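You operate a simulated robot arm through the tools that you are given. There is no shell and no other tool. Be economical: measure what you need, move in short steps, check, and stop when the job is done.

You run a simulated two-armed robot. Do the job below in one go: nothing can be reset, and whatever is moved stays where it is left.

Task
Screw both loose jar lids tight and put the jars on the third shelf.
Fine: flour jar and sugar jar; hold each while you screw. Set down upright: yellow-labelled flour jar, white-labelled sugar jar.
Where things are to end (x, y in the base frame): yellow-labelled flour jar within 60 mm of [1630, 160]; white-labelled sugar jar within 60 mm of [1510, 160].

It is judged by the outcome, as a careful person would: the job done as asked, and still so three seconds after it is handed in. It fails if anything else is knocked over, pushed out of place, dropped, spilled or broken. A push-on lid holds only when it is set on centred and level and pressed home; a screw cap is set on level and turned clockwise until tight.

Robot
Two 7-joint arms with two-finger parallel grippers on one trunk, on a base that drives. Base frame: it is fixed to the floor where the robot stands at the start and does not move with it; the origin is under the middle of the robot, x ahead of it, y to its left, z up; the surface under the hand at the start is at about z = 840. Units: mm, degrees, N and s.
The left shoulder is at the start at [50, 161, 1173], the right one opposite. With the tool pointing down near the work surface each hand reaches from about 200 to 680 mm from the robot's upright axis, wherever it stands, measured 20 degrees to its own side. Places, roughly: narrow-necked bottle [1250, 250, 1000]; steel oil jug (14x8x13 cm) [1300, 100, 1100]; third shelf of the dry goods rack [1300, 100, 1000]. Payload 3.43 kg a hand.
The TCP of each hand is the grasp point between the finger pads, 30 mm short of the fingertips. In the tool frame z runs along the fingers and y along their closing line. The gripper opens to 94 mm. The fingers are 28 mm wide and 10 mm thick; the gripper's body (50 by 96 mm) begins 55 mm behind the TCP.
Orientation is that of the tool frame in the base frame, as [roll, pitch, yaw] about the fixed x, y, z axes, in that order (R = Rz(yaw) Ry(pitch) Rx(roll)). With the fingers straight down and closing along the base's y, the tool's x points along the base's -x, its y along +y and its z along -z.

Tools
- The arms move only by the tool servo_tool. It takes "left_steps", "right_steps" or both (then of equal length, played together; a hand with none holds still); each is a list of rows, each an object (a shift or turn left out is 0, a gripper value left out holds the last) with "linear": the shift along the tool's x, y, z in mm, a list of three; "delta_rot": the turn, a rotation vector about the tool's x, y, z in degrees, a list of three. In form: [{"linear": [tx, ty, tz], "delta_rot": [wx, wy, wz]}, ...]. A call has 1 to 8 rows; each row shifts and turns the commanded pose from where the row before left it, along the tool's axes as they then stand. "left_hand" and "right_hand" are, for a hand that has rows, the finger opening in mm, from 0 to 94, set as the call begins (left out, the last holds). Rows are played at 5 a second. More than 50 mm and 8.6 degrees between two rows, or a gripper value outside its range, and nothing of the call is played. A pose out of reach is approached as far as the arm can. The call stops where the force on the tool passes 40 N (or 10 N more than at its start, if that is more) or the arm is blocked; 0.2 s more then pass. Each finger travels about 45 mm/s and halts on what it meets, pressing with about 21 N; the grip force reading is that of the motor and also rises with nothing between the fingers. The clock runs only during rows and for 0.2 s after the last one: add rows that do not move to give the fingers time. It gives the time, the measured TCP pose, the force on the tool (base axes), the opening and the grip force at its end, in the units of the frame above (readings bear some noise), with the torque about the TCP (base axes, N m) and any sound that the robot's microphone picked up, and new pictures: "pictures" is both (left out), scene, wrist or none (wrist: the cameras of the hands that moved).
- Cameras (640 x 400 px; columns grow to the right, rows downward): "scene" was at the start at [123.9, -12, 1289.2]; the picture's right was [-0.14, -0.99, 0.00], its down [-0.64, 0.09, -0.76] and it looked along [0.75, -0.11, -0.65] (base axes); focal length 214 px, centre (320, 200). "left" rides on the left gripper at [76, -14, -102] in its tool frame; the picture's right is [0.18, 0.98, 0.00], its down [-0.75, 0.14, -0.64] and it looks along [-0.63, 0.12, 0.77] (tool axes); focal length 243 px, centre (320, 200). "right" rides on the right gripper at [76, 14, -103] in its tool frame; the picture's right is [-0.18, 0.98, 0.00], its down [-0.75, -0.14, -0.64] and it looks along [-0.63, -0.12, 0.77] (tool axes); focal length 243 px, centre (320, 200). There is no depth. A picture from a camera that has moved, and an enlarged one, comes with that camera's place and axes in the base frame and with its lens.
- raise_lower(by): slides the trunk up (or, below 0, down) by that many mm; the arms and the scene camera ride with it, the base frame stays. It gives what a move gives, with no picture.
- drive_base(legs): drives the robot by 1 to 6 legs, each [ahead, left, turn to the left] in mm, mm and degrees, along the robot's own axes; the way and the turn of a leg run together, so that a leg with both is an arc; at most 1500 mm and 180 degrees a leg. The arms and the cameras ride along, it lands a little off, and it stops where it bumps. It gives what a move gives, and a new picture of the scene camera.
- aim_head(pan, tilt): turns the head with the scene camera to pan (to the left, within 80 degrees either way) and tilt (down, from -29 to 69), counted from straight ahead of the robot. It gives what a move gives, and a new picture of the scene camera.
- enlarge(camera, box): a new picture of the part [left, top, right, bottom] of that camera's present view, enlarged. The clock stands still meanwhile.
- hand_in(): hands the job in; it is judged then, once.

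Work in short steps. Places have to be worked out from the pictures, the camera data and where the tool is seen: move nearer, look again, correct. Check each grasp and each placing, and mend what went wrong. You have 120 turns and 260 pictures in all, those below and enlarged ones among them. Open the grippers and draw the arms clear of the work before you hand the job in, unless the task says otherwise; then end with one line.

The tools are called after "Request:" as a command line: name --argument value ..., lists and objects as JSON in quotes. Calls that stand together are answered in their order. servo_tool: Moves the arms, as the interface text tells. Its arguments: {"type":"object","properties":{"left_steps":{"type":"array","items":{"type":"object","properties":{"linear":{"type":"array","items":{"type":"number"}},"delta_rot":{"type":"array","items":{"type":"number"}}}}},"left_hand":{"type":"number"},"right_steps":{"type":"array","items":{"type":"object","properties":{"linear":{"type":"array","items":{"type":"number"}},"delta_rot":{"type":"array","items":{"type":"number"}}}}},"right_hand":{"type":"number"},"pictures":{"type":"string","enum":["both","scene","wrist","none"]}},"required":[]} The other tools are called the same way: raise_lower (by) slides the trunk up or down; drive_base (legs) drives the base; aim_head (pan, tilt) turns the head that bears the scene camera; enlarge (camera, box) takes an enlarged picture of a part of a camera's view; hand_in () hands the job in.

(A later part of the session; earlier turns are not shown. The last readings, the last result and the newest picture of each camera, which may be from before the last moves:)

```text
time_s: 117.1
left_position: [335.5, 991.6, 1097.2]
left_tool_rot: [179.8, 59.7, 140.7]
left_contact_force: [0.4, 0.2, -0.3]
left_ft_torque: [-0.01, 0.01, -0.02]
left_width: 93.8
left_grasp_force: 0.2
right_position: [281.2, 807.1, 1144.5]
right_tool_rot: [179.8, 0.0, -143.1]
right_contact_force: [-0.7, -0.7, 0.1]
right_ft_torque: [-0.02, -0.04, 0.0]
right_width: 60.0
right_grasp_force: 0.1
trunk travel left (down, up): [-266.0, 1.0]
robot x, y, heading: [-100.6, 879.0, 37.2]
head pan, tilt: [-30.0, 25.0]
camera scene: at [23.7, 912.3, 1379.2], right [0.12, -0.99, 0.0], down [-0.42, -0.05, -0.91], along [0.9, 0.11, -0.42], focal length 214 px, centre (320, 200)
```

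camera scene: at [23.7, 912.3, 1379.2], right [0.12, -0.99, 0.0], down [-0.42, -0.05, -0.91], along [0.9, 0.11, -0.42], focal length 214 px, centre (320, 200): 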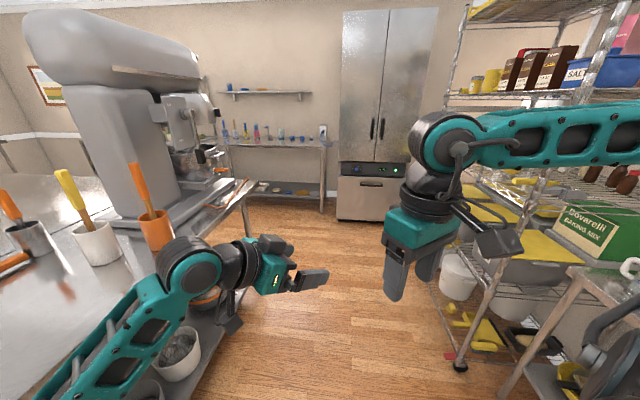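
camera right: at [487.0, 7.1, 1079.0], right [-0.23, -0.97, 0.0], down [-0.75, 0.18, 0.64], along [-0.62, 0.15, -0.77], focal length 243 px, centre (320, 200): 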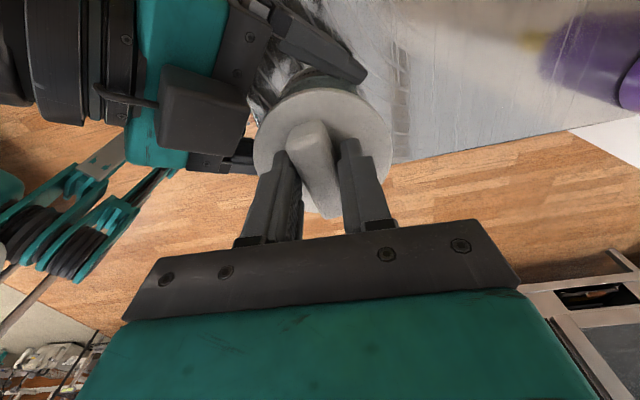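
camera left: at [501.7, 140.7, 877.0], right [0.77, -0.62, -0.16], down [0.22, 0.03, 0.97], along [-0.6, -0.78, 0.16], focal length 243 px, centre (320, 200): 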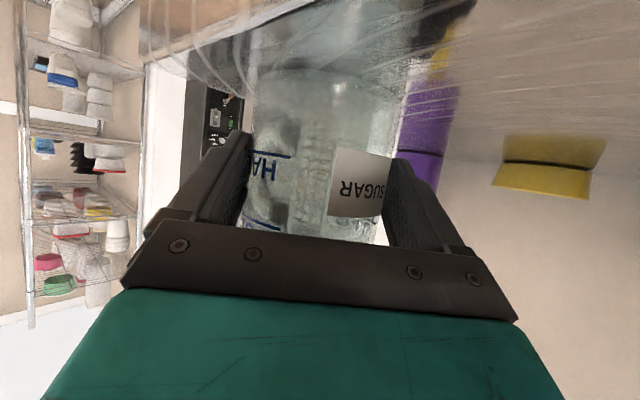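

Turn −5.6° and drive down to the table front.

Request:
drive_base --legs '[[0, 0, -5.6], [-416, -790, 0]]'

Request:
aim_head --pan -30 --tilt 45

Request:
enlarge --camera "scene" --box '[220, 60, 460, 210]'

```text
time_s: 123.7
left_position: [394.3, 175.1, 1096.5]
left_tool_rot: [180.0, 59.8, 136.9]
left_contact_force: [0.3, -0.2, -0.3]
left_ft_torque: [0.01, -0.02, -0.02]
left_width: 94.1
left_grasp_force: 0.2
right_position: [327.6, -4.9, 1145.7]
right_tool_rot: [-179.9, -0.1, -147.0]
right_contact_force: [0.3, -0.5, 0.4]
right_ft_torque: [-0.01, 0.0, 0.01]
right_width: 60.1
right_grasp_force: 0.1
trunk travel left (down, up): [-266.0, 1.0]
robot x, y, heading: [-47.9, 85.7, 32.7]
head pan, tilt: [-30.0, 25.0]
stopped in leg 2: the robot was blocked; the commanded pose is now the measured one
camera scene: at [76.3, 118.7, 1379.4], right [0.05, -1.0, 0.01], down [-0.42, -0.03, -0.91], along [0.91, 0.04, -0.42], focal length 214 px, centre (320, 200)
```

scene: 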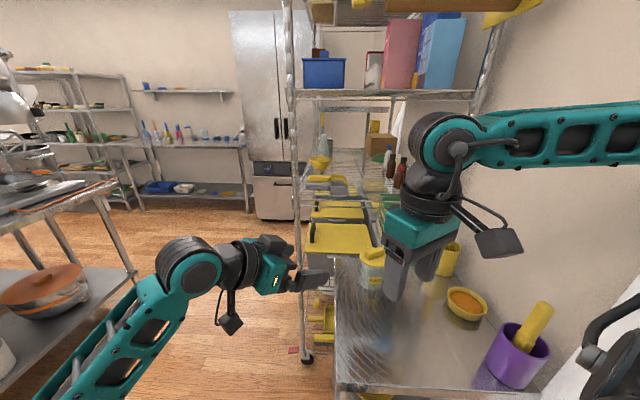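

```text
time_s: 124.5
left_position: [394.3, 174.4, 1097.4]
left_tool_rot: [-179.8, 59.9, 136.9]
left_contact_force: [0.1, 0.3, -0.5]
left_ft_torque: [-0.03, -0.02, 0.01]
left_width: 94.2
left_grasp_force: 0.0
right_position: [328.2, -4.6, 1145.9]
right_tool_rot: [-180.0, -0.2, -147.0]
right_contact_force: [-0.2, 0.3, -0.1]
right_ft_torque: [0.01, -0.01, 0.02]
right_width: 59.7
right_grasp_force: 0.0
trunk travel left (down, up): [-266.0, 1.0]
robot x, y, heading: [-48.6, 89.3, 32.8]
head pan, tilt: [-30.0, 45.0]
camera scene: at [66.0, 118.3, 1348.7], right [0.05, -1.0, 0.01], down [-0.7, -0.04, -0.71], along [0.71, 0.03, -0.71], focal length 214 px, centre (320, 200)
```

scene: 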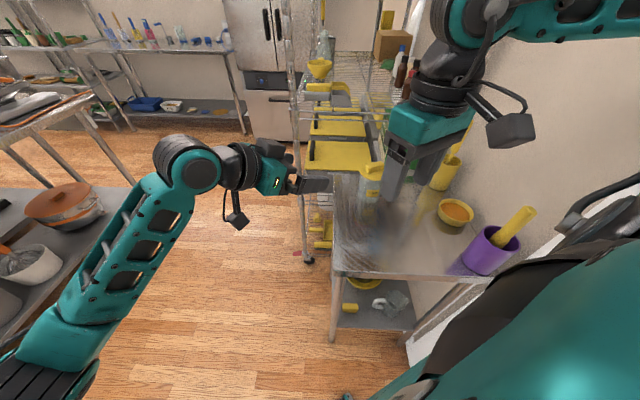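

```text
2.67 times, centred on (340, 135) of scene
camera zoom: at [66.0, 118.3, 1348.7], right [0.05, -1.0, 0.01], down [-0.7, -0.04, -0.71], along [0.71, 0.03, -0.71], focal length 572 px, centre (267, 373)
```

zoom: 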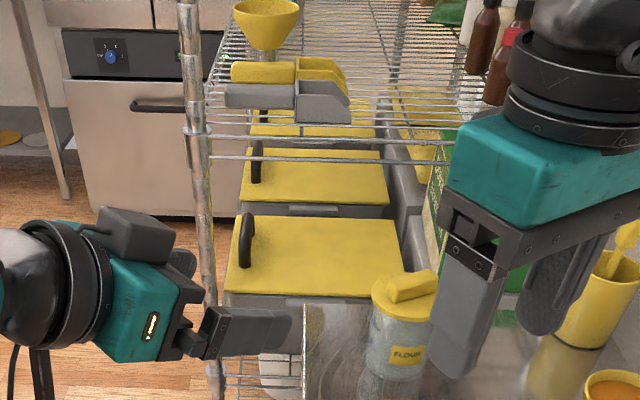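

Blocked ~90 mm short — likely the right elbow at the white column. I back off 20 mm and instead extend the left arm toward flour (≈ (606, −24)).

Request:
drive_base --legs '[[11, 17, 0]]'

Request:
servo_tool --left_steps '[{"linear": [-20.5, -3, 35.2]}, {"linear": [-20.5, -3, 35.2]}, {"linear": [-20.5, -3, 35.2]}, {"linear": [-20.5, -3, 35.2]}, {"linear": [-20.5, -3, 35.2]}]'

```text
time_s: 125.3
left_position: [394.4, 190.0, 1097.1]
left_tool_rot: [179.8, 59.5, 136.5]
left_contact_force: [1.0, -0.1, 0.5]
left_ft_torque: [0.0, 0.01, -0.06]
left_width: 94.0
left_grasp_force: 0.0
right_position: [327.7, 10.7, 1145.3]
right_tool_rot: [179.6, -0.1, -146.9]
right_contact_force: [0.4, 0.4, 0.4]
right_ft_torque: [-0.06, -0.02, 0.01]
right_width: 59.8
right_grasp_force: 0.1
trunk travel left (down, up): [-266.0, 1.0]
robot x, y, heading: [-45.8, 105.3, 33.0]
head pan, tilt: [-30.0, 45.0]
camera scene: at [67.3, 132.6, 1348.6], right [0.05, -1.0, 0.0], down [-0.71, -0.03, -0.71], along [0.71, 0.03, -0.71], focal length 214 px, centre (320, 200)
```

scene: 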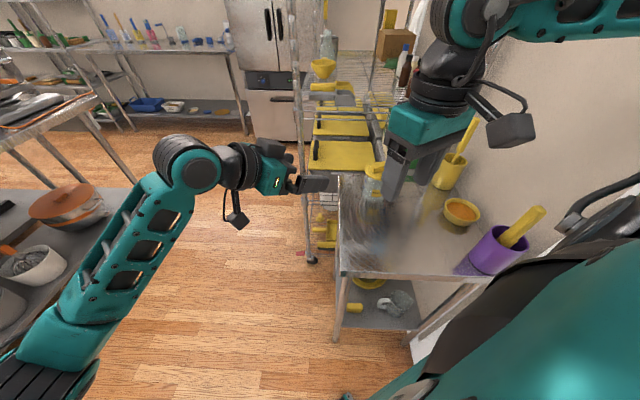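

```text
time_s: 126.5
left_position: [521.7, 54.3, 1097.4]
left_tool_rot: [180.0, 59.7, 136.6]
left_contact_force: [0.0, 0.0, -0.4]
left_ft_torque: [0.01, 0.0, 0.03]
left_width: 94.5
left_grasp_force: 0.0
left hand out of reach, approached as far as the arm can: row 5
right_position: [326.6, 9.9, 1144.6]
right_tool_rot: [179.7, 0.0, -147.0]
right_contact_force: [1.2, 0.4, 0.0]
right_ft_torque: [-0.02, 0.03, 0.0]
right_width: 60.0
right_grasp_force: 0.0
trunk travel left (down, up): [-266.0, 1.0]
robot x, y, heading: [-48.7, 110.1, 32.9]
head pan, tilt: [-30.0, 45.0]
camera scene: at [67.1, 132.0, 1348.6], right [0.05, -1.0, 0.0], down [-0.71, -0.03, -0.71], along [0.71, 0.03, -0.71], focal length 214 px, centre (320, 200)
camera left: at [419.1, 132.6, 1083.4], right [0.6, 0.78, -0.16], down [-0.03, 0.22, 0.97], along [0.8, -0.58, 0.16], focal length 243 px, centre (320, 200)
```

scene: 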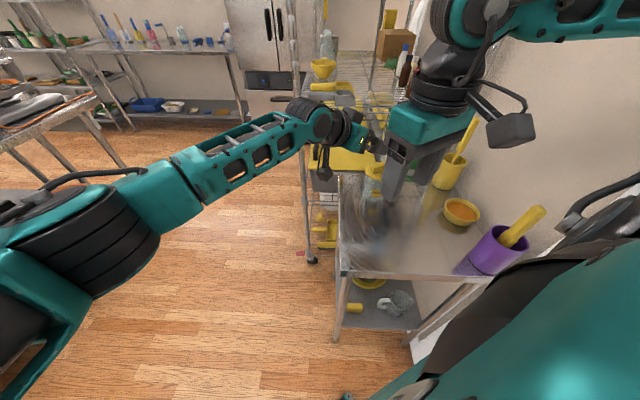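
left: 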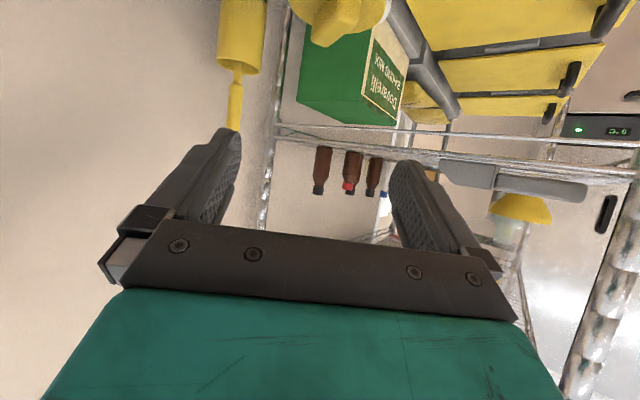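

The left arm runs out of reach here. Better: face the table squarely (heading ≈0) and let the left hand come in diagonally. Retract the hand, move the base left, turn −33°.

Request:
servo_tool --left_steps '[{"linear": [20.5, 3, -35.2]}, {"linear": [20.5, 3, -35.2]}, {"linear": [20.5, 3, -35.2]}, {"linear": [20.5, 3, -35.2]}]' --pictures "none"

Request:
drive_base --legs '[[0, 220, 0], [0, 0, -33]]'

```text
time_s: 127.5
left_position: [409.6, 176.1, 1097.2]
left_tool_rot: [179.7, 59.7, 136.6]
left_contact_force: [0.0, -0.1, 0.4]
left_ft_torque: [-0.01, 0.02, 0.03]
left_width: 93.9
left_grasp_force: 0.1
right_position: [327.0, 8.8, 1146.4]
right_tool_rot: [179.8, 0.0, -147.0]
right_contact_force: [-0.1, 0.6, 0.0]
right_ft_torque: [-0.06, 0.0, 0.0]
right_width: 60.1
right_grasp_force: 0.1
trunk travel left (down, up): [-266.0, 1.0]
robot x, y, heading: [-48.5, 106.9, 33.0]
head pan, tilt: [-30.0, 45.0]
```

```text
time_s: 131.6
left_position: [255.9, 93.0, 1095.5]
left_tool_rot: [179.9, 59.6, 103.0]
left_contact_force: [0.0, -0.2, -0.1]
left_ft_torque: [0.0, -0.01, 0.01]
left_width: 93.9
left_grasp_force: 0.0
right_position: [95.2, -1.1, 1144.9]
right_tool_rot: [179.7, 0.0, 179.4]
right_contact_force: [-0.1, 0.3, -0.6]
right_ft_torque: [-0.06, 0.04, 0.01]
right_width: 60.0
right_grasp_force: 0.1
trunk travel left (down, up): [-266.0, 1.0]
robot x, y, heading: [-167.9, 289.0, -1.0]
head pan, tilt: [-30.0, 45.0]
camera scene: at [-54.0, 245.4, 1348.7], right [-0.51, -0.86, 0.0], down [-0.61, 0.36, -0.71], along [0.61, -0.36, -0.71], focal length 214 px, centre (320, 200)
```

scene: 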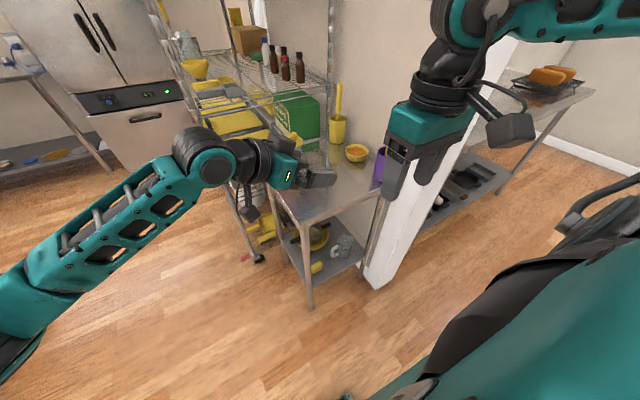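

Rotate the left hand back (+34°) and shift it left, then drive toward the table.

Request:
servo_tool --left_steps '[{"delta_rot": [-5.9, 0, -3.42]}, {"delta_rot": [-5.9, 0, -3.42]}, {"delta_rot": [-5.9, 0, -3.42]}, {"delta_rot": [-5.9, 0, -3.42]}, {"delta_rot": [-5.9, 0, -3.42]}]' --pictures "none"

Request:
servo_tool --left_steps '[{"linear": [14.8, 31.6, -25.4]}, {"linear": [14.8, 31.6, -25.4]}, {"linear": [14.8, 31.6, -25.4]}, {"linear": [14.8, 31.6, -25.4]}, {"linear": [14.8, 31.6, -25.4]}]' --pictures "none"

Request:
drive_base --legs '[[150, -200, 1]]'

Request:
aim_head --pan 0 --tilt 45

```text
time_s: 132.8
left_position: [256.1, 92.6, 1098.0]
left_tool_rot: [179.4, 59.8, 136.9]
left_contact_force: [0.0, 0.4, -0.1]
left_ft_torque: [0.02, -0.04, 0.01]
left_width: 94.2
left_grasp_force: 0.2
right_position: [95.6, 0.1, 1144.5]
right_tool_rot: [179.6, 0.0, 179.4]
right_contact_force: [0.1, -0.8, -0.4]
right_ft_torque: [-0.02, -0.01, 0.02]
right_width: 60.0
right_grasp_force: 0.2
trunk travel left (down, up): [-266.0, 1.0]
robot x, y, heading: [-162.8, 287.3, -0.8]
head pan, tilt: [-30.0, 45.0]
```

```text
time_s: 134.0
left_position: [254.5, 311.9, 1097.2]
left_tool_rot: [179.6, 59.7, 136.8]
left_contact_force: [0.1, 0.9, 0.5]
left_ft_torque: [-0.02, 0.0, 0.01]
left_width: 94.1
left_grasp_force: 0.2
right_position: [95.8, 1.0, 1144.9]
right_tool_rot: [179.6, 0.0, 179.5]
right_contact_force: [0.1, 0.3, -0.4]
right_ft_torque: [-0.02, 0.01, 0.0]
right_width: 59.8
right_grasp_force: 0.0
trunk travel left (down, up): [-266.0, 1.0]
robot x, y, heading: [-163.0, 288.7, -0.7]
head pan, tilt: [-30.0, 45.0]
```

```text
time_s: 136.4
left_position: [403.5, 119.6, 1098.5]
left_tool_rot: [179.5, 59.7, 137.7]
left_contact_force: [-0.5, -0.6, 0.2]
left_ft_torque: [-0.02, 0.0, -0.02]
left_width: 93.9
left_grasp_force: 0.0
right_position: [249.6, -194.5, 1145.1]
right_tool_rot: [179.6, -0.1, -179.8]
right_contact_force: [-0.6, 0.0, -0.1]
right_ft_torque: [0.03, 0.01, 0.01]
right_width: 60.0
right_grasp_force: 0.1
trunk travel left (down, up): [-266.0, 1.0]
robot x, y, heading: [-15.4, 92.3, 0.2]
head pan, tilt: [-30.0, 45.0]
camera scene: at [96.3, 49.1, 1348.6], right [-0.5, -0.87, 0.0], down [-0.61, 0.35, -0.71], along [0.61, -0.35, -0.71], focal length 214 px, centre (320, 200)
```

scene: 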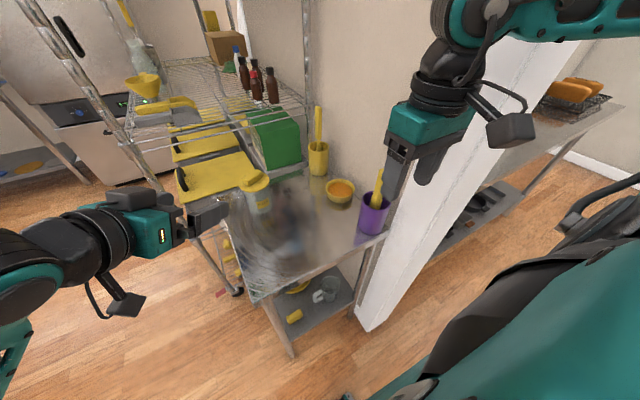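

```text
time_s: 137.3
left_position: [403.0, 119.4, 1098.5]
left_tool_rot: [179.5, 59.7, 137.7]
left_contact_force: [-0.1, 0.2, 0.5]
left_ft_torque: [0.01, -0.01, 0.0]
left_width: 94.0
left_grasp_force: 0.0
right_position: [248.7, -194.0, 1145.8]
right_tool_rot: [179.7, 0.0, -179.8]
right_contact_force: [0.6, 0.0, -0.8]
right_ft_torque: [0.0, -0.02, -0.01]
right_width: 59.9
right_grasp_force: 0.0
trunk travel left (down, up): [-266.0, 1.0]
robot x, y, heading: [-17.8, 89.2, 0.0]
head pan, tilt: [0.0, 45.0]
camera scene: at [106.9, 89.9, 1348.7], right [0.0, -1.0, 0.0], down [-0.71, 0.0, -0.71], along [0.71, 0.0, -0.71], focal length 214 px, centre (320, 200)
```

scene: 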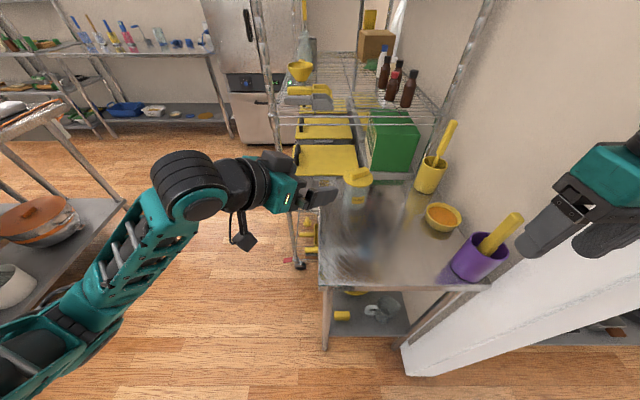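

Good position. Zoom to locate flour precisely.

Request:
enlarge --camera "scene" --box '[280, 130, 440, 230]'

```text
4.00 times, centred on (360, 180) of scene
camera zoom: at [106.9, 89.9, 1348.7], right [0.0, -1.0, 0.0], down [-0.71, 0.0, -0.71], along [0.71, 0.0, -0.71], focal length 858 px, centre (160, 280)
```

zoom: 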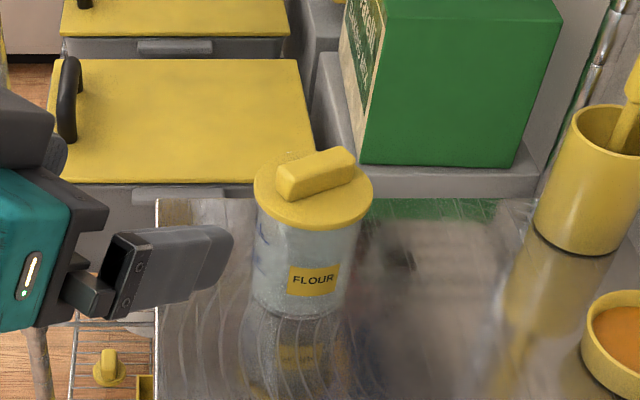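

Flour centre ≈ (607, −23). Move to the pre-grasp on its −x,+y diagonal and descend most of the way.

Request:
servo_tool --left_steps '[{"linear": [-18.5, 8, 31.7]}, {"linear": [-18.5, 8, 31.7]}, {"linear": [-18.5, 8, 31.7]}, {"linear": [-18.5, 8, 31.7]}, {"linear": [35.9, 0, 21]}, {"linear": [35.9, 0, 21]}, {"linear": [35.9, 0, 21]}, {"linear": [35.9, 0, 21]}]' --left_hand 94 --pictures "wrist"

Request:
enlarge --camera "scene" --box '[260, 120, 420, 220]'

```text
time_s: 139.1
left_position: [535.2, 46.7, 934.0]
left_tool_rot: [179.5, 59.7, 137.8]
left_contact_force: [-0.1, -0.3, -0.3]
left_ft_torque: [-0.01, 0.02, 0.0]
left_width: 94.2
left_grasp_force: 0.1
right_position: [248.6, -194.9, 1143.9]
right_tool_rot: [179.8, 0.0, -179.8]
right_contact_force: [-1.0, 0.0, 0.1]
right_ft_torque: [-0.01, 0.03, 0.02]
right_width: 60.0
right_grasp_force: 0.1
trunk travel left (down, up): [-266.0, 1.0]
robot x, y, heading: [-12.2, 89.8, -0.1]
head pan, tilt: [0.0, 45.0]
camera left: at [431.9, 120.9, 920.3], right [0.59, 0.79, -0.15], down [-0.04, 0.22, 0.98], along [0.81, -0.57, 0.16], focal length 243 px, centre (320, 200)
```

left: 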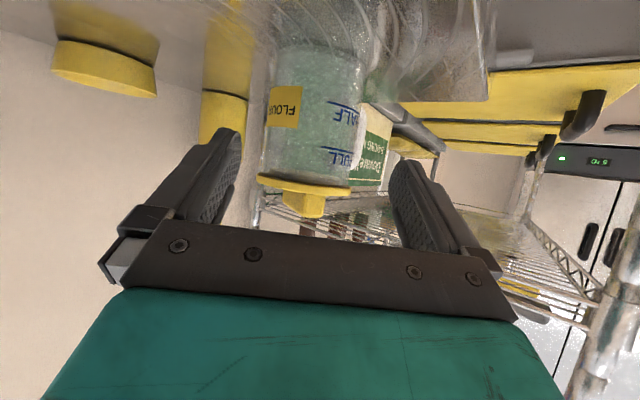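

```text
4.00 times, centred on (340, 170) of scene
camera zoom: at [107.0, 90.1, 1348.7], right [0.0, -1.0, 0.0], down [-0.71, 0.0, -0.71], along [0.71, 0.0, -0.71], focal length 858 px, centre (240, 320)
```

zoom: 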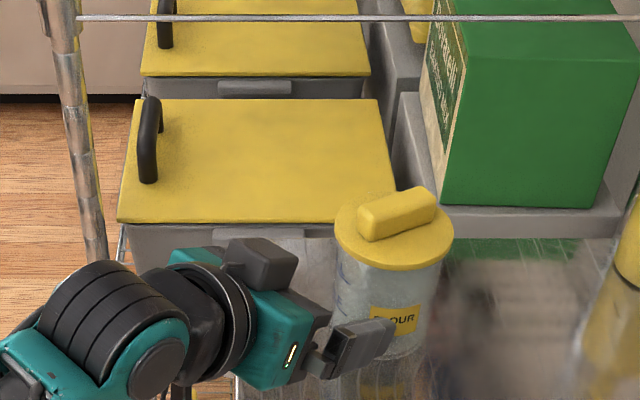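

Centred. Lower 43 mm, advance 84 mm, then close.

Request:
servo_tool --left_steps '[{"linear": [18.5, 0, 10.9]}, {"linear": [18.5, 0, 10.9]}, {"linear": [-10.6, 0, 18.1]}, {"linear": [-10.6, 0, 18.1]}, {"linear": [-10.6, 0, 18.1]}, {"linear": [-10.6, 0, 18.1]}]' --pictures "wrist"

Request:
servo_tool --left_steps '[{}, {}, {}, {}]' --left_hand 55 --pictures "wrist"

Request:
enlarge --camera "scene" --box '[260, 120, 420, 220]'

```text
time_s: 140.5
left_position: [597.6, -10.6, 888.8]
left_tool_rot: [179.4, 59.7, 137.5]
left_contact_force: [0.2, 0.1, -0.6]
left_ft_torque: [0.0, -0.04, -0.03]
left_width: 93.5
left_grasp_force: 0.1
right_position: [248.9, -195.0, 1144.8]
right_tool_rot: [179.7, 0.0, -179.7]
right_contact_force: [0.5, 0.0, 0.1]
right_ft_torque: [0.01, 0.03, -0.04]
right_width: 59.9
right_grasp_force: 0.1
trunk travel left (down, up): [-266.0, 1.0]
robot x, y, heading: [-16.8, 91.1, 0.2]
head pan, tilt: [0.0, 45.0]
camera left: at [493.7, 65.2, 874.4], right [0.59, 0.79, -0.15], down [-0.04, 0.22, 0.98], along [0.81, -0.57, 0.16], focal length 243 px, centre (320, 200)
```

left: 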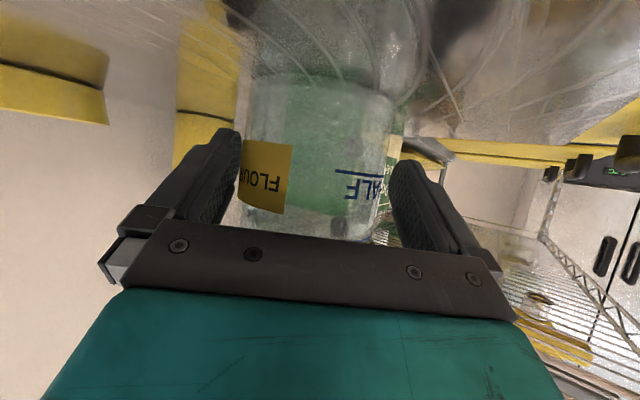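

```text
time_s: 141.5
left_position: [597.4, -9.8, 888.2]
left_tool_rot: [179.5, 59.6, 137.7]
left_contact_force: [-0.4, -1.5, -0.2]
left_ft_torque: [-0.16, 0.16, -0.02]
left_width: 79.6
left_grasp_force: 21.0
right_position: [248.4, -194.0, 1145.6]
right_tool_rot: [179.7, 0.2, -179.8]
right_contact_force: [0.4, -0.3, -0.4]
right_ft_torque: [0.0, 0.02, 0.04]
right_width: 60.3
right_grasp_force: 0.0
trunk travel left (down, up): [-266.0, 1.0]
robot x, y, heading: [-11.7, 89.5, 0.2]
head pan, tilt: [0.0, 45.0]
camera left: at [493.5, 65.3, 874.7], right [0.59, 0.79, -0.15], down [-0.04, 0.22, 0.98], along [0.81, -0.57, 0.16], focal length 243 px, centre (320, 200)
```

left: 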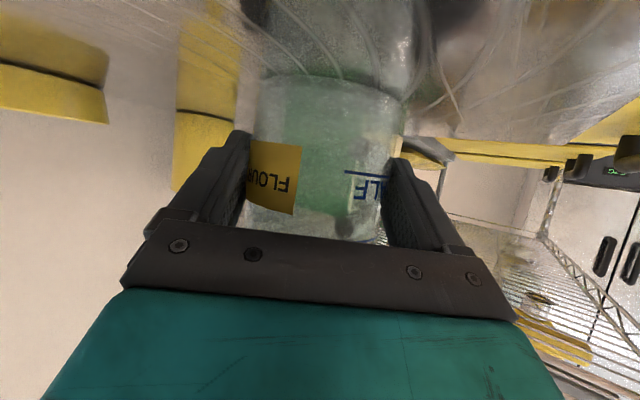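

```text
4.00 times, centred on (340, 170) of scene
camera zoom: at [106.9, 89.9, 1348.7], right [0.0, -1.0, 0.0], down [-0.71, 0.0, -0.71], along [0.71, 0.0, -0.71], focal length 858 px, centre (240, 320)
```

zoom: 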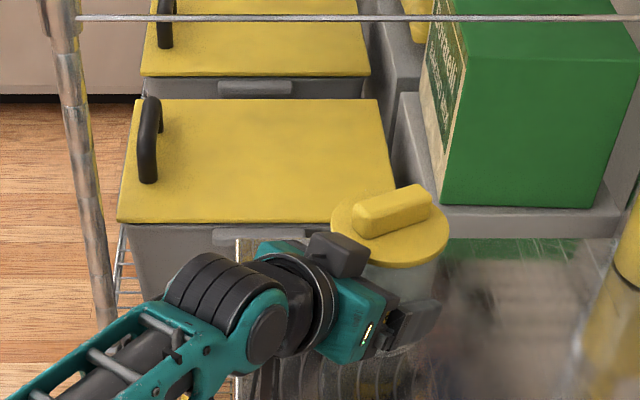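

Flour gripped (79.6 mm). Lift it 80 mm gently.

Request:
servo_tool --left_steps '[{"linear": [-8.6, 0, -5.05]}, {"linear": [-8.6, 0, -5.05]}, {"linear": [-12.9, 0, -7.6]}, {"linear": [-12.9, 0, -7.6]}, {"linear": [-12.9, 0, -7.6]}, {"linear": [-12.9, 0, -7.6]}]' --pictures "wrist"

Request:
enlarge --camera "scene" --box '[260, 110, 420, 210]'

```text
time_s: 142.9
left_position: [596.6, -8.2, 968.0]
left_tool_rot: [179.5, 59.7, 137.5]
left_contact_force: [-0.1, 0.0, -4.4]
left_ft_torque: [0.02, 0.06, 0.02]
left_width: 79.7
left_grasp_force: 21.0
right_position: [248.8, -194.4, 1144.9]
right_tool_rot: [179.7, 0.0, -179.9]
right_contact_force: [-0.3, 0.4, 0.1]
right_ft_torque: [-0.01, -0.01, -0.02]
right_width: 60.1
right_grasp_force: 0.0
trunk travel left (down, up): [-266.0, 1.0]
robot x, y, heading: [-19.0, 87.9, -0.1]
head pan, tilt: [0.0, 45.0]
camera left: at [493.1, 66.4, 954.3], right [0.59, 0.79, -0.15], down [-0.04, 0.22, 0.98], along [0.81, -0.57, 0.16], focal length 243 px, centre (320, 200)
```

left: 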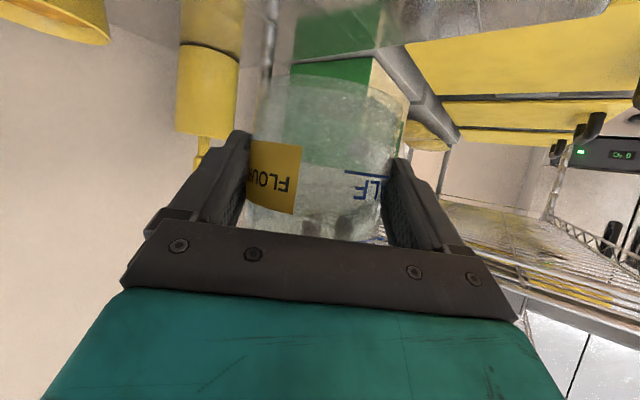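

```text
4.00 times, centred on (340, 160) of scene
camera zoom: at [107.2, 90.0, 1348.6], right [0.0, -1.0, 0.0], down [-0.71, 0.0, -0.71], along [0.71, 0.0, -0.71], focal length 858 px, centre (240, 360)
```

zoom: 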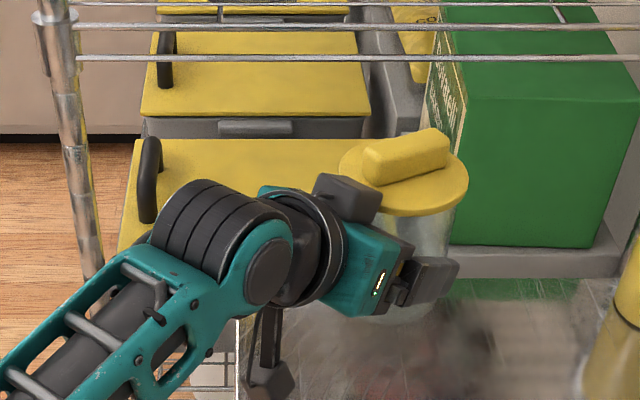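

Held well, lid stable. Drive back, left, and turn to heading −58°.

Request:
drive_base --legs '[[-160, 0, 0], [0, 570, 0], [0, 0, -58]]'

```text
time_s: 151.9
left_position: [74.6, 85.9, 968.7]
left_tool_rot: [179.5, 59.6, 80.2]
left_contact_force: [-0.1, -0.7, -4.0]
left_ft_torque: [0.09, 0.01, -0.02]
left_width: 79.6
left_grasp_force: 20.7
right_position: [-268.8, 280.1, 1144.7]
right_tool_rot: [179.7, 0.0, 122.6]
right_contact_force: [0.1, -0.1, 0.1]
right_ft_torque: [-0.02, 0.0, 0.04]
right_width: 59.8
right_grasp_force: 0.1
trunk travel left (down, up): [-266.0, 1.0]
robot x, y, heading: [-171.4, 655.8, -57.5]
head pan, tilt: [0.0, 45.0]
camera scene: at [-105.6, 551.9, 1348.6], right [-0.84, -0.54, 0.0], down [-0.38, 0.6, -0.71], along [0.38, -0.6, -0.71], focal length 214 px, centre (320, 200)
```

scene: 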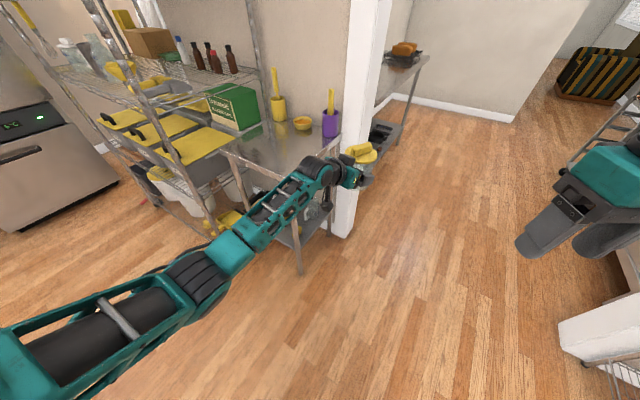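

Rotate the left hand −34.6° and shift it to the sugar-procedure pose relative to the robot.

Request:
servo_tool --left_steps '[{"delta_rot": [5.97, 0, 3.5]}, {"delta_rot": [5.97, 0, 3.5]}, {"delta_rot": [5.97, 0, 3.5]}, {"delta_rot": [5.97, 0, 3.5]}, {"delta_rot": [5.97, 0, 3.5]}]' --pictures "none"

Request:
servo_tool --left_steps '[{"linear": [-10.3, -34.7, 17.5]}, {"linear": [-10.3, -34.7, 17.5]}, {"linear": [-10.3, -34.7, 17.5]}, {"linear": [-10.3, -34.7, 17.5]}, {"linear": [-10.3, -34.7, 17.5]}, {"linear": [-10.3, -34.7, 17.5]}]' --pictures "wrist"

```text
time_s: 153.1
left_position: [74.6, 86.0, 967.9]
left_tool_rot: [179.6, 59.5, 45.6]
left_contact_force: [0.3, -0.2, -3.5]
left_ft_torque: [0.09, 0.0, -0.01]
left_width: 79.5
left_grasp_force: 21.1
right_position: [-270.1, 279.8, 1144.5]
right_tool_rot: [179.7, 0.0, 122.7]
right_contact_force: [-0.1, 0.4, 0.8]
right_ft_torque: [0.01, -0.02, 0.01]
right_width: 59.9
right_grasp_force: 0.0
trunk travel left (down, up): [-266.0, 1.0]
robot x, y, heading: [-170.2, 656.7, -57.1]
head pan, tilt: [0.0, 45.0]
```

```text
time_s: 154.5
left_position: [-162.4, 146.1, 966.5]
left_tool_rot: [179.4, 59.5, 45.6]
left_contact_force: [0.5, -0.2, -4.0]
left_ft_torque: [0.09, -0.06, 0.0]
left_width: 79.7
left_grasp_force: 20.5
right_position: [-269.6, 279.9, 1145.4]
right_tool_rot: [179.6, 0.0, 122.7]
right_contact_force: [-0.4, -0.5, 0.3]
right_ft_torque: [0.01, 0.02, 0.04]
right_width: 60.0
right_grasp_force: 0.0
trunk travel left (down, up): [-266.0, 1.0]
robot x, y, heading: [-171.6, 655.3, -57.4]
head pan, tilt: [0.0, 45.0]
camera left: at [-83.1, 248.2, 953.4], right [0.77, -0.62, -0.15], down [0.22, 0.03, 0.98], along [-0.6, -0.79, 0.16], focal length 243 px, centre (320, 200)
```

left: 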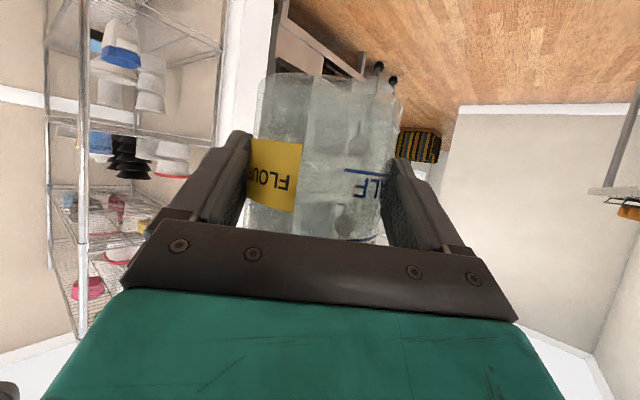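

Pose matches. Drive to the screwing spot beside the table.

Request:
drive_base --legs '[[402, 433, -0.5]]'

Request:
aim_head --pan -30 --tilt 48

```text
time_s: 158.7
left_position: [396.1, 28.0, 967.1]
left_tool_rot: [179.5, 59.5, 44.8]
left_contact_force: [-0.2, 0.3, -4.7]
left_ft_torque: [0.06, -0.04, 0.0]
left_width: 79.6
left_grasp_force: 20.8
right_position: [287.4, 163.8, 1146.2]
right_tool_rot: [179.7, 0.0, 121.8]
right_contact_force: [0.2, -0.7, -0.1]
right_ft_torque: [0.02, 0.01, -0.01]
right_width: 60.1
right_grasp_force: 0.1
trunk travel left (down, up): [-266.0, 1.0]
robot x, y, heading: [394.6, 537.8, -58.3]
head pan, tilt: [0.0, 45.0]
camera scene: at [456.6, 433.0, 1348.6], right [-0.85, -0.52, 0.0], down [-0.37, 0.6, -0.71], along [0.37, -0.6, -0.71], focal length 214 px, centre (320, 200)
```

scene: 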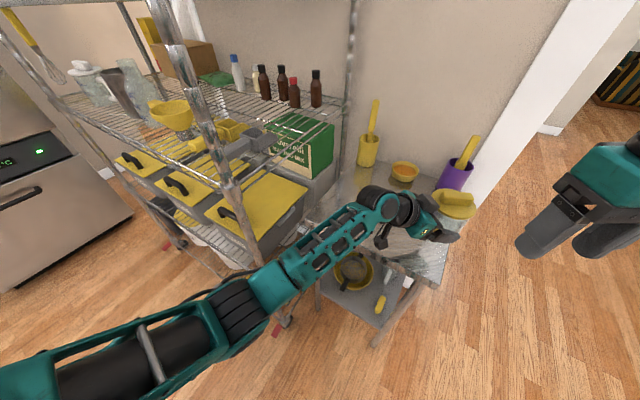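

```text
time_s: 159.7
left_position: [395.4, 28.6, 966.5]
left_tool_rot: [179.5, 59.5, 44.7]
left_contact_force: [-1.0, -0.7, -4.5]
left_ft_torque: [0.07, -0.05, 0.05]
left_width: 79.4
left_grasp_force: 21.9
right_position: [287.6, 163.2, 1144.7]
right_tool_rot: [179.7, 0.0, 121.8]
right_contact_force: [-0.3, -0.2, -0.1]
right_ft_torque: [0.03, -0.03, 0.0]
right_width: 59.8
right_grasp_force: 0.0
trunk travel left (down, up): [-266.0, 1.0]
robot x, y, heading: [392.0, 537.2, -58.6]
head pan, tilt: [-30.0, 48.0]
camera scene: at [416.1, 423.6, 1344.4], right [-1.0, -0.03, 0.0], down [-0.02, 0.74, -0.67], along [0.02, -0.67, -0.74], focal length 214 px, centre (320, 200)
```

scene: 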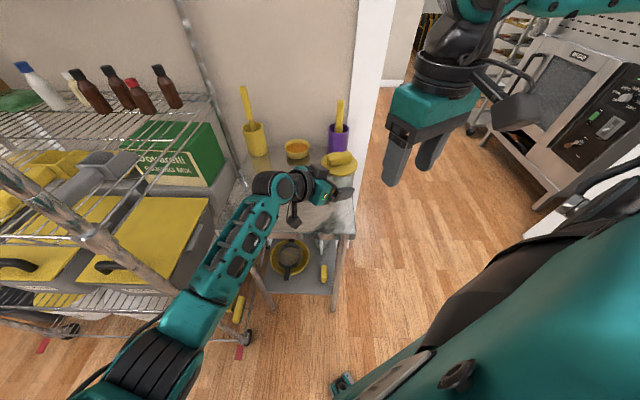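

Jar over the table at ≈ (384, 17), clear of everything. Lower it to the table.

Request:
servo_tool --left_steps '[{"linear": [20.7, 0, 12.1]}, {"linear": [20.7, 0, 12.1]}, {"linear": [17.3, 0, 10.1]}, {"linear": [2.6, 0, 1.5]}, {"linear": [2.6, 0, 1.5]}, {"linear": [1.7, 0, 1]}, {"linear": [1.7, 0, 1]}]' --pictures "none"

```text
time_s: 161.3
left_position: [395.4, 27.1, 890.3]
left_tool_rot: [179.4, 59.7, 44.5]
left_contact_force: [0.2, -0.5, 0.4]
left_ft_torque: [0.0, 0.13, 0.0]
left_width: 79.6
left_grasp_force: 20.7
right_position: [287.2, 163.1, 1145.6]
right_tool_rot: [179.6, -0.1, 121.7]
right_contact_force: [0.5, 0.6, -0.4]
right_ft_torque: [0.0, 0.01, 0.0]
right_width: 60.0
right_grasp_force: 0.1
trunk travel left (down, up): [-266.0, 1.0]
robot x, y, heading: [393.2, 534.0, -58.4]
head pan, tilt: [-30.0, 48.0]
```

Just touching down. Loosen, settle, and regrip.

Request:
servo_tool --left_steps '[{"linear": [0.9, 0, 0.5]}, {}, {}]' --left_hand 90 --pictures "none"

Request:
servo_tool --left_steps '[{}, {}, {}, {}]' --left_hand 55 --pictures "wrist"

Request:
enlarge --camera "scene" --box '[250, 120, 410, 220]'

```text
time_s: 162.1
left_position: [394.9, 28.3, 888.1]
left_tool_rot: [179.5, 59.5, 44.6]
left_contact_force: [0.4, 1.1, 0.3]
left_ft_torque: [0.02, -0.01, 0.01]
left_width: 90.1
left_grasp_force: 0.1
right_position: [287.6, 163.8, 1145.6]
right_tool_rot: [179.7, 0.1, 121.8]
right_contact_force: [0.2, -0.4, 0.4]
right_ft_torque: [-0.05, 0.02, -0.01]
right_width: 59.9
right_grasp_force: 0.1
trunk travel left (down, up): [-266.0, 1.0]
robot x, y, heading: [393.5, 536.2, -58.4]
head pan, tilt: [-30.0, 48.0]
```

```text
time_s: 163.1
left_position: [395.0, 26.8, 887.3]
left_tool_rot: [179.5, 59.4, 44.7]
left_contact_force: [0.7, 0.2, 0.0]
left_ft_torque: [0.08, 0.15, 0.06]
left_width: 79.4
left_grasp_force: 20.7
right_position: [287.7, 164.0, 1145.7]
right_tool_rot: [179.8, 0.1, 121.9]
right_contact_force: [-0.4, -0.4, 0.8]
right_ft_torque: [0.0, -0.01, 0.04]
right_width: 60.0
right_grasp_force: 0.1
trunk travel left (down, up): [-266.0, 1.0]
robot x, y, heading: [393.6, 535.4, -58.4]
head pan, tilt: [-30.0, 48.0]
camera left: at [475.1, 128.7, 874.3], right [0.76, -0.63, -0.15], down [0.22, 0.02, 0.98], along [-0.61, -0.78, 0.16], focal length 243 px, centre (320, 200)
```

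left: 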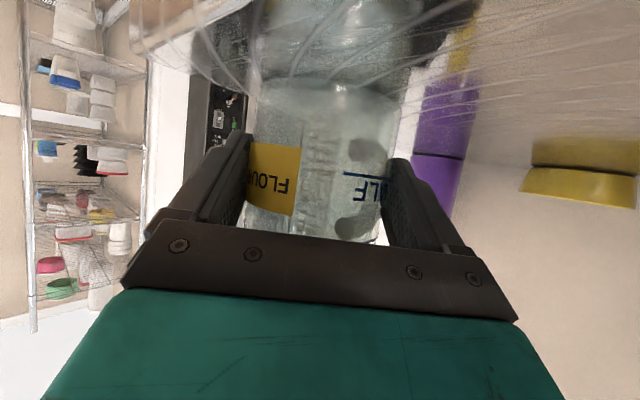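

```text
4.00 times, centred on (330, 170) of scene
camera zoom: at [416.0, 423.9, 1344.5], right [-1.0, -0.03, 0.0], down [-0.02, 0.74, -0.67], along [0.02, -0.67, -0.74], focal length 858 px, centre (280, 320)
```

zoom: 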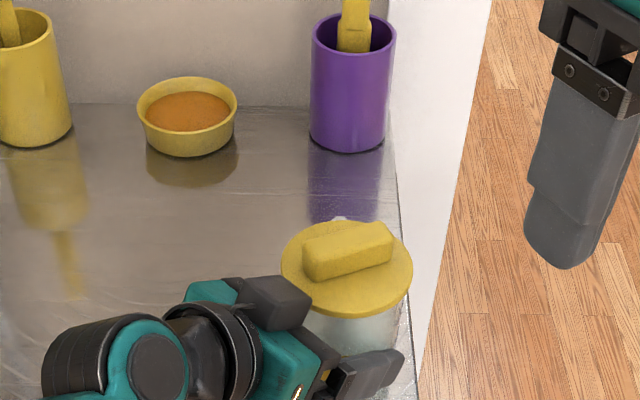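

Flour centre ≈ (383.5, 15.6), bar at ~20°(≡200°). Rotate the right hand to yaw 200° (so I have plenty of clockwise travel) and move over the lid.

Request:
servo_tool --right_steps '[{"delta_rot": [0, 0, -7.8]}, {"delta_rot": [0, 0, -7.8]}, {"delta_rot": [0, 0, -7.8]}, {"delta_rot": [0, 0, -7.8]}, {"delta_rot": [0, 0, -7.8]}, {"delta_rot": [0, 0, -7.8]}, {"delta_rot": [0, 0, -7.8]}, {"delta_rot": [0, 0, -7.8]}]' --pictures "none"

Request:
servo_tool --right_steps '[{"delta_rot": [0, 0, -7.8]}, {"delta_rot": [0, 0, -7.8]}, {"linear": [-7.9, -34.4, 21]}, {"linear": [-7.9, -34.4, 21]}, {"linear": [-7.9, -34.4, 21]}, {"linear": [-7.9, -34.4, 21]}, {"linear": [-7.9, -34.4, 21]}]' --right_hand 44 --pictures "wrist"

```text
time_s: 164.9
left_position: [395.5, 28.0, 887.0]
left_tool_rot: [179.7, 59.4, 44.7]
left_contact_force: [0.2, 3.0, 3.1]
left_ft_torque: [0.28, 0.12, -0.12]
left_width: 79.4
left_grasp_force: 20.7
right_position: [306.9, 182.9, 1148.7]
right_tool_rot: [180.0, -0.4, -179.0]
right_contact_force: [0.6, -1.2, 0.7]
right_ft_torque: [0.02, -0.01, -0.02]
right_width: 59.9
right_grasp_force: 0.1
right hand out of reach, approached as far as the arm can: row 7, 8
trunk travel left (down, up): [-266.0, 1.0]
robot x, y, heading: [393.2, 536.7, -58.3]
head pan, tilt: [-30.0, 48.0]
```

```text
time_s: 166.5
left_position: [395.6, 28.2, 888.1]
left_tool_rot: [179.5, 59.5, 44.5]
left_contact_force: [1.7, 1.6, 1.3]
left_ft_torque: [0.16, 0.15, -0.09]
left_width: 79.6
left_grasp_force: 21.8
right_position: [458.7, 180.5, 1040.9]
right_tool_rot: [-179.7, -0.4, -163.6]
right_contact_force: [-0.8, 0.4, 0.0]
right_ft_torque: [0.0, -0.04, 0.0]
right_width: 44.1
right_grasp_force: 0.0
right hand out of reach, approached as far as the arm can: row 1, 2, 3, 4, 5, 6, 7
trunk travel left (down, up): [-266.0, 1.0]
robot x, y, heading: [391.3, 536.3, -58.2]
head pan, tilt: [-30.0, 48.0]
camera right: at [382.1, 172.3, 1144.3], right [-0.1, 0.99, 0.0], down [0.77, 0.08, 0.64], along [0.63, 0.06, -0.77], focal length 243 px, centre (320, 200)
```

right: 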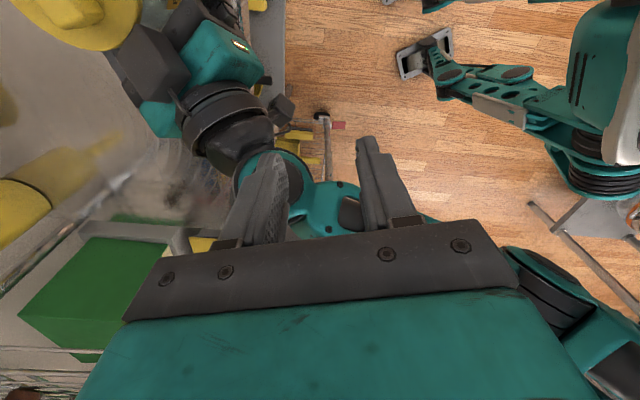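

The yaw limit is near ±180°, and the hand drifted. Raise and rotate back to a reachable yaw.

Request:
servo_tool --right_steps '[{"linear": [0, 0, -35], "delta_rot": [0, 0, 8]}, {"linear": [0, 0, -35], "delta_rot": [0, 0, 8]}, {"delta_rot": [0, 0, 8]}, {"delta_rot": [0, 0, 8]}]' --pictures "both"

```text
time_s: 167.5
left_position: [395.1, 26.9, 888.4]
left_tool_rot: [179.5, 59.5, 44.7]
left_contact_force: [-0.4, -0.2, 2.4]
left_ft_torque: [0.16, 0.18, -0.03]
left_width: 79.3
left_grasp_force: 20.8
right_position: [459.1, 181.8, 1112.5]
right_tool_rot: [-179.8, -0.3, 164.5]
right_contact_force: [-0.5, 0.7, 0.6]
right_ft_torque: [-0.01, 0.0, 0.0]
right_width: 43.8
right_grasp_force: 0.1
trunk travel left (down, up): [-266.0, 1.0]
robot x, y, heading: [392.1, 535.1, -58.5]
head pan, tilt: [-30.0, 48.0]
camera scene: at [416.0, 424.2, 1344.5], right [-1.0, -0.03, 0.0], down [-0.02, 0.74, -0.67], along [0.02, -0.67, -0.74], focal length 214 px, centre (320, 200)
camera right: at [389.6, 214.6, 1216.2], right [0.44, 0.9, 0.0], down [0.69, -0.34, 0.64], along [0.57, -0.28, -0.77], focal length 243 px, centre (320, 200)
```

scene: 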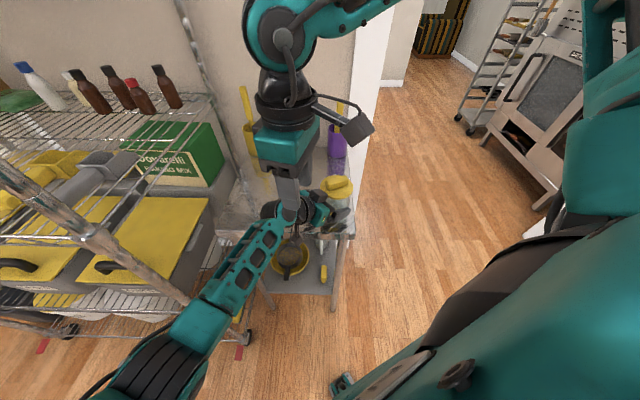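
right: 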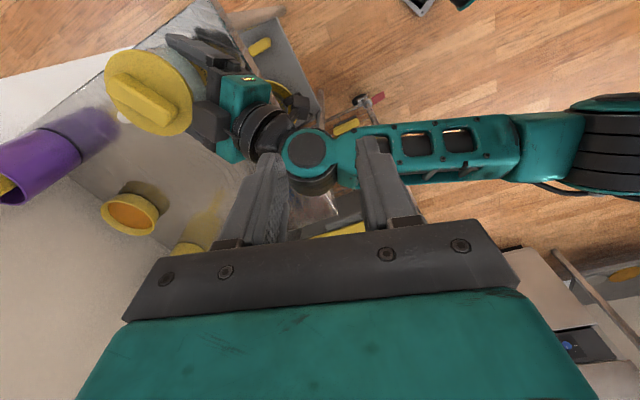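

Now bring the hand over the flour lid while rotating clockwise (toward yaw 20°, the bar's other alignment).

Request:
servo_tool --right_steps '[{"linear": [3.5, -22.5, 0], "delta_rot": [0, 0, 8.5]}, {"linear": [0.2, -22.8, 0], "delta_rot": [0, 0, 8.5]}, {"linear": [-3.2, -22.6, 0], "delta_rot": [0, 0, 8.5]}, {"linear": [-6.5, -21.8, 0], "delta_rot": [0, 0, 8.5]}, {"linear": [-9.7, -20.6, 0], "delta_rot": [0, 0, 8.5]}, {"linear": [-12.6, -19, 0], "delta_rot": [0, 0, 8.5]}, {"linear": [-15.3, -16.9, 0], "delta_rot": [0, 0, 8.5]}, {"linear": [-17.6, -14.5, 0], "delta_rot": [0, 0, 8.5]}]' --pictures "none"

Request:
servo_tool --right_steps '[{"linear": [0, 0, 8], "delta_rot": [0, 0, 8.5]}, {"linear": [0, 0, 8], "delta_rot": [0, 0, 8.5]}, {"linear": [0, 0, 8], "delta_rot": [0, 0, 8.5]}, {"linear": [0, 0, 8], "delta_rot": [0, 0, 8.5]}, {"linear": [0, 0, 8], "delta_rot": [0, 0, 8.5]}, {"linear": [0, 0, 8], "delta_rot": [0, 0, 8.5]}, {"linear": [0, 0, 8], "delta_rot": [0, 0, 8.5]}, {"linear": [0, 0, 8], "delta_rot": [0, 0, 8.5]}]' --pictures "wrist"

Request:
enlarge --camera "right" --box '[200, 20, 440, 170]'

```text
time_s: 169.3
left_position: [394.6, 28.4, 887.3]
left_tool_rot: [179.6, 59.6, 44.6]
left_contact_force: [-0.4, -0.3, 0.9]
left_ft_torque: [0.14, 0.15, 0.0]
left_width: 79.3
left_grasp_force: 21.1
right_position: [383.3, 16.4, 1114.0]
right_tool_rot: [-179.7, 0.0, 96.4]
right_contact_force: [0.3, 0.2, -0.6]
right_ft_torque: [-0.01, 0.0, -0.03]
right_width: 44.0
right_grasp_force: 0.0
trunk travel left (down, up): [-266.0, 1.0]
robot x, y, heading: [390.9, 538.9, -58.6]
head pan, tilt: [-30.0, 48.0]
```

```text
time_s: 171.1
left_position: [394.7, 27.9, 888.7]
left_tool_rot: [179.5, 59.5, 44.5]
left_contact_force: [0.1, 0.5, 0.1]
left_ft_torque: [0.13, 0.15, 0.01]
left_width: 79.9
left_grasp_force: 21.2
right_position: [383.2, 14.7, 1050.0]
right_tool_rot: [-179.9, 0.3, 28.6]
right_contact_force: [0.5, -0.2, 0.1]
right_ft_torque: [-0.01, 0.0, 0.03]
right_width: 43.8
right_grasp_force: 0.0
trunk travel left (down, up): [-266.0, 1.0]
robot x, y, heading: [389.5, 540.2, -58.4]
head pan, tilt: [-30.0, 48.0]
camera right: at [457.0, 37.3, 1151.9], right [0.31, -0.95, 0.0], down [-0.73, -0.23, 0.65], along [-0.62, -0.2, -0.76], focal length 243 px, centre (320, 200)
```

right: 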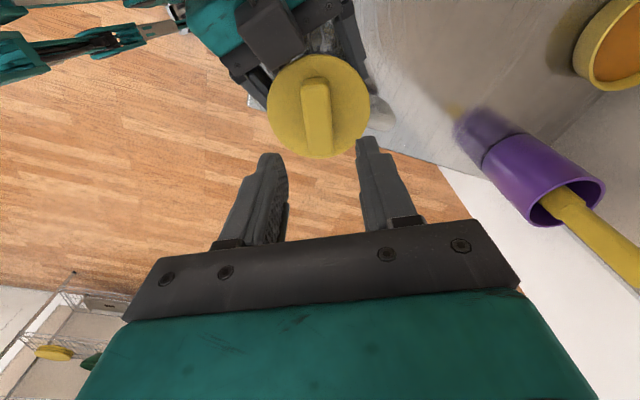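

```text
2.67 times, centred on (320, 95) of right
camera zoom: at [457.0, 37.3, 1151.9], right [0.31, -0.95, 0.0], down [-0.73, -0.23, 0.65], along [-0.62, -0.2, -0.76], focal length 647 px, centre (320, 480)
```

zoom: 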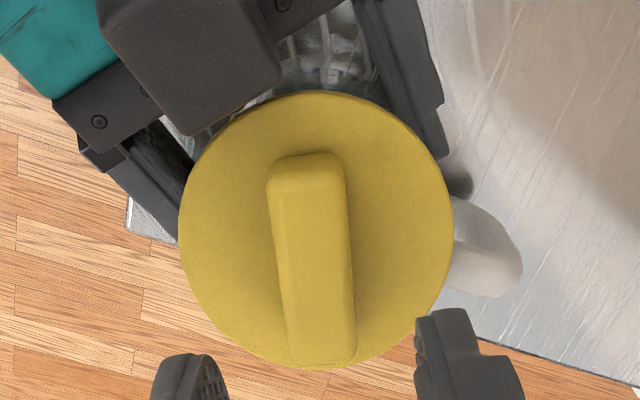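

Aligned nearly; rotate 6.6° more, descend to z ≈ 977 and close.

Request:
servo_tool --right_steps '[{"linear": [1.5, 0, 0], "delta_rot": [0, 0, 6.6]}, {"linear": [0, 0, 24]}, {"linear": [0, 0, 24]}, {"linear": [0, 0, 15]}, {"linear": [0, 0, 9]}]' --pictures "none"

Request:
servo_tool --right_steps '[{}, {}, {}]' --right_hand 10 --pictures "wrist"

```text
time_s: 172.3
left_position: [395.1, 28.3, 888.0]
left_tool_rot: [179.5, 59.5, 44.5]
left_contact_force: [0.6, 0.9, 1.0]
left_ft_torque: [0.19, 0.16, -0.08]
left_width: 79.3
left_grasp_force: 20.7
right_position: [384.7, 16.2, 977.6]
right_tool_rot: [-179.9, 0.3, 22.1]
right_contact_force: [-0.2, 0.3, 0.0]
right_ft_torque: [0.02, -0.02, 0.01]
right_width: 44.1
right_grasp_force: 0.1
trunk travel left (down, up): [-266.0, 1.0]
robot x, y, heading: [392.1, 535.2, -58.4]
head pan, tilt: [-30.0, 48.0]
```

```text
time_s: 173.1
left_position: [395.5, 28.5, 887.5]
left_tool_rot: [179.5, 59.5, 44.8]
left_contact_force: [-1.2, -3.6, 0.3]
left_ft_torque: [0.64, 0.18, -0.01]
left_width: 79.5
left_grasp_force: 21.2
right_position: [383.4, 16.6, 978.5]
right_tool_rot: [-179.9, 0.3, 22.1]
right_contact_force: [-0.5, 5.1, -0.1]
right_ft_torque: [0.04, -0.06, 0.03]
right_width: 20.7
right_grasp_force: 20.6
trunk travel left (down, up): [-266.0, 1.0]
robot x, y, heading: [393.1, 536.7, -58.4]
head pan, tilt: [-30.0, 48.0]
camera right: at [461.0, 30.7, 1080.0], right [0.2, -0.98, 0.0], down [-0.75, -0.15, 0.65], along [-0.63, -0.13, -0.76], focal length 243 px, centre (320, 200)
```

right: 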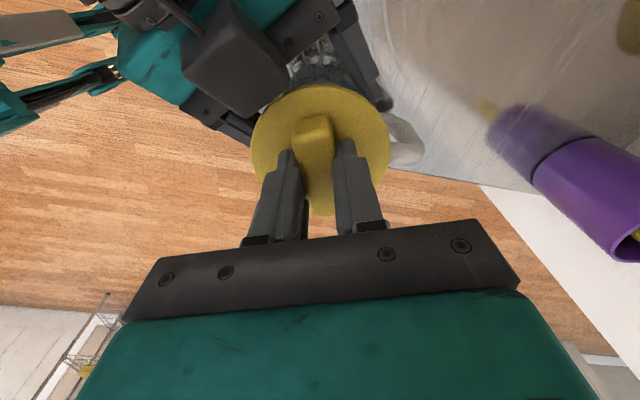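

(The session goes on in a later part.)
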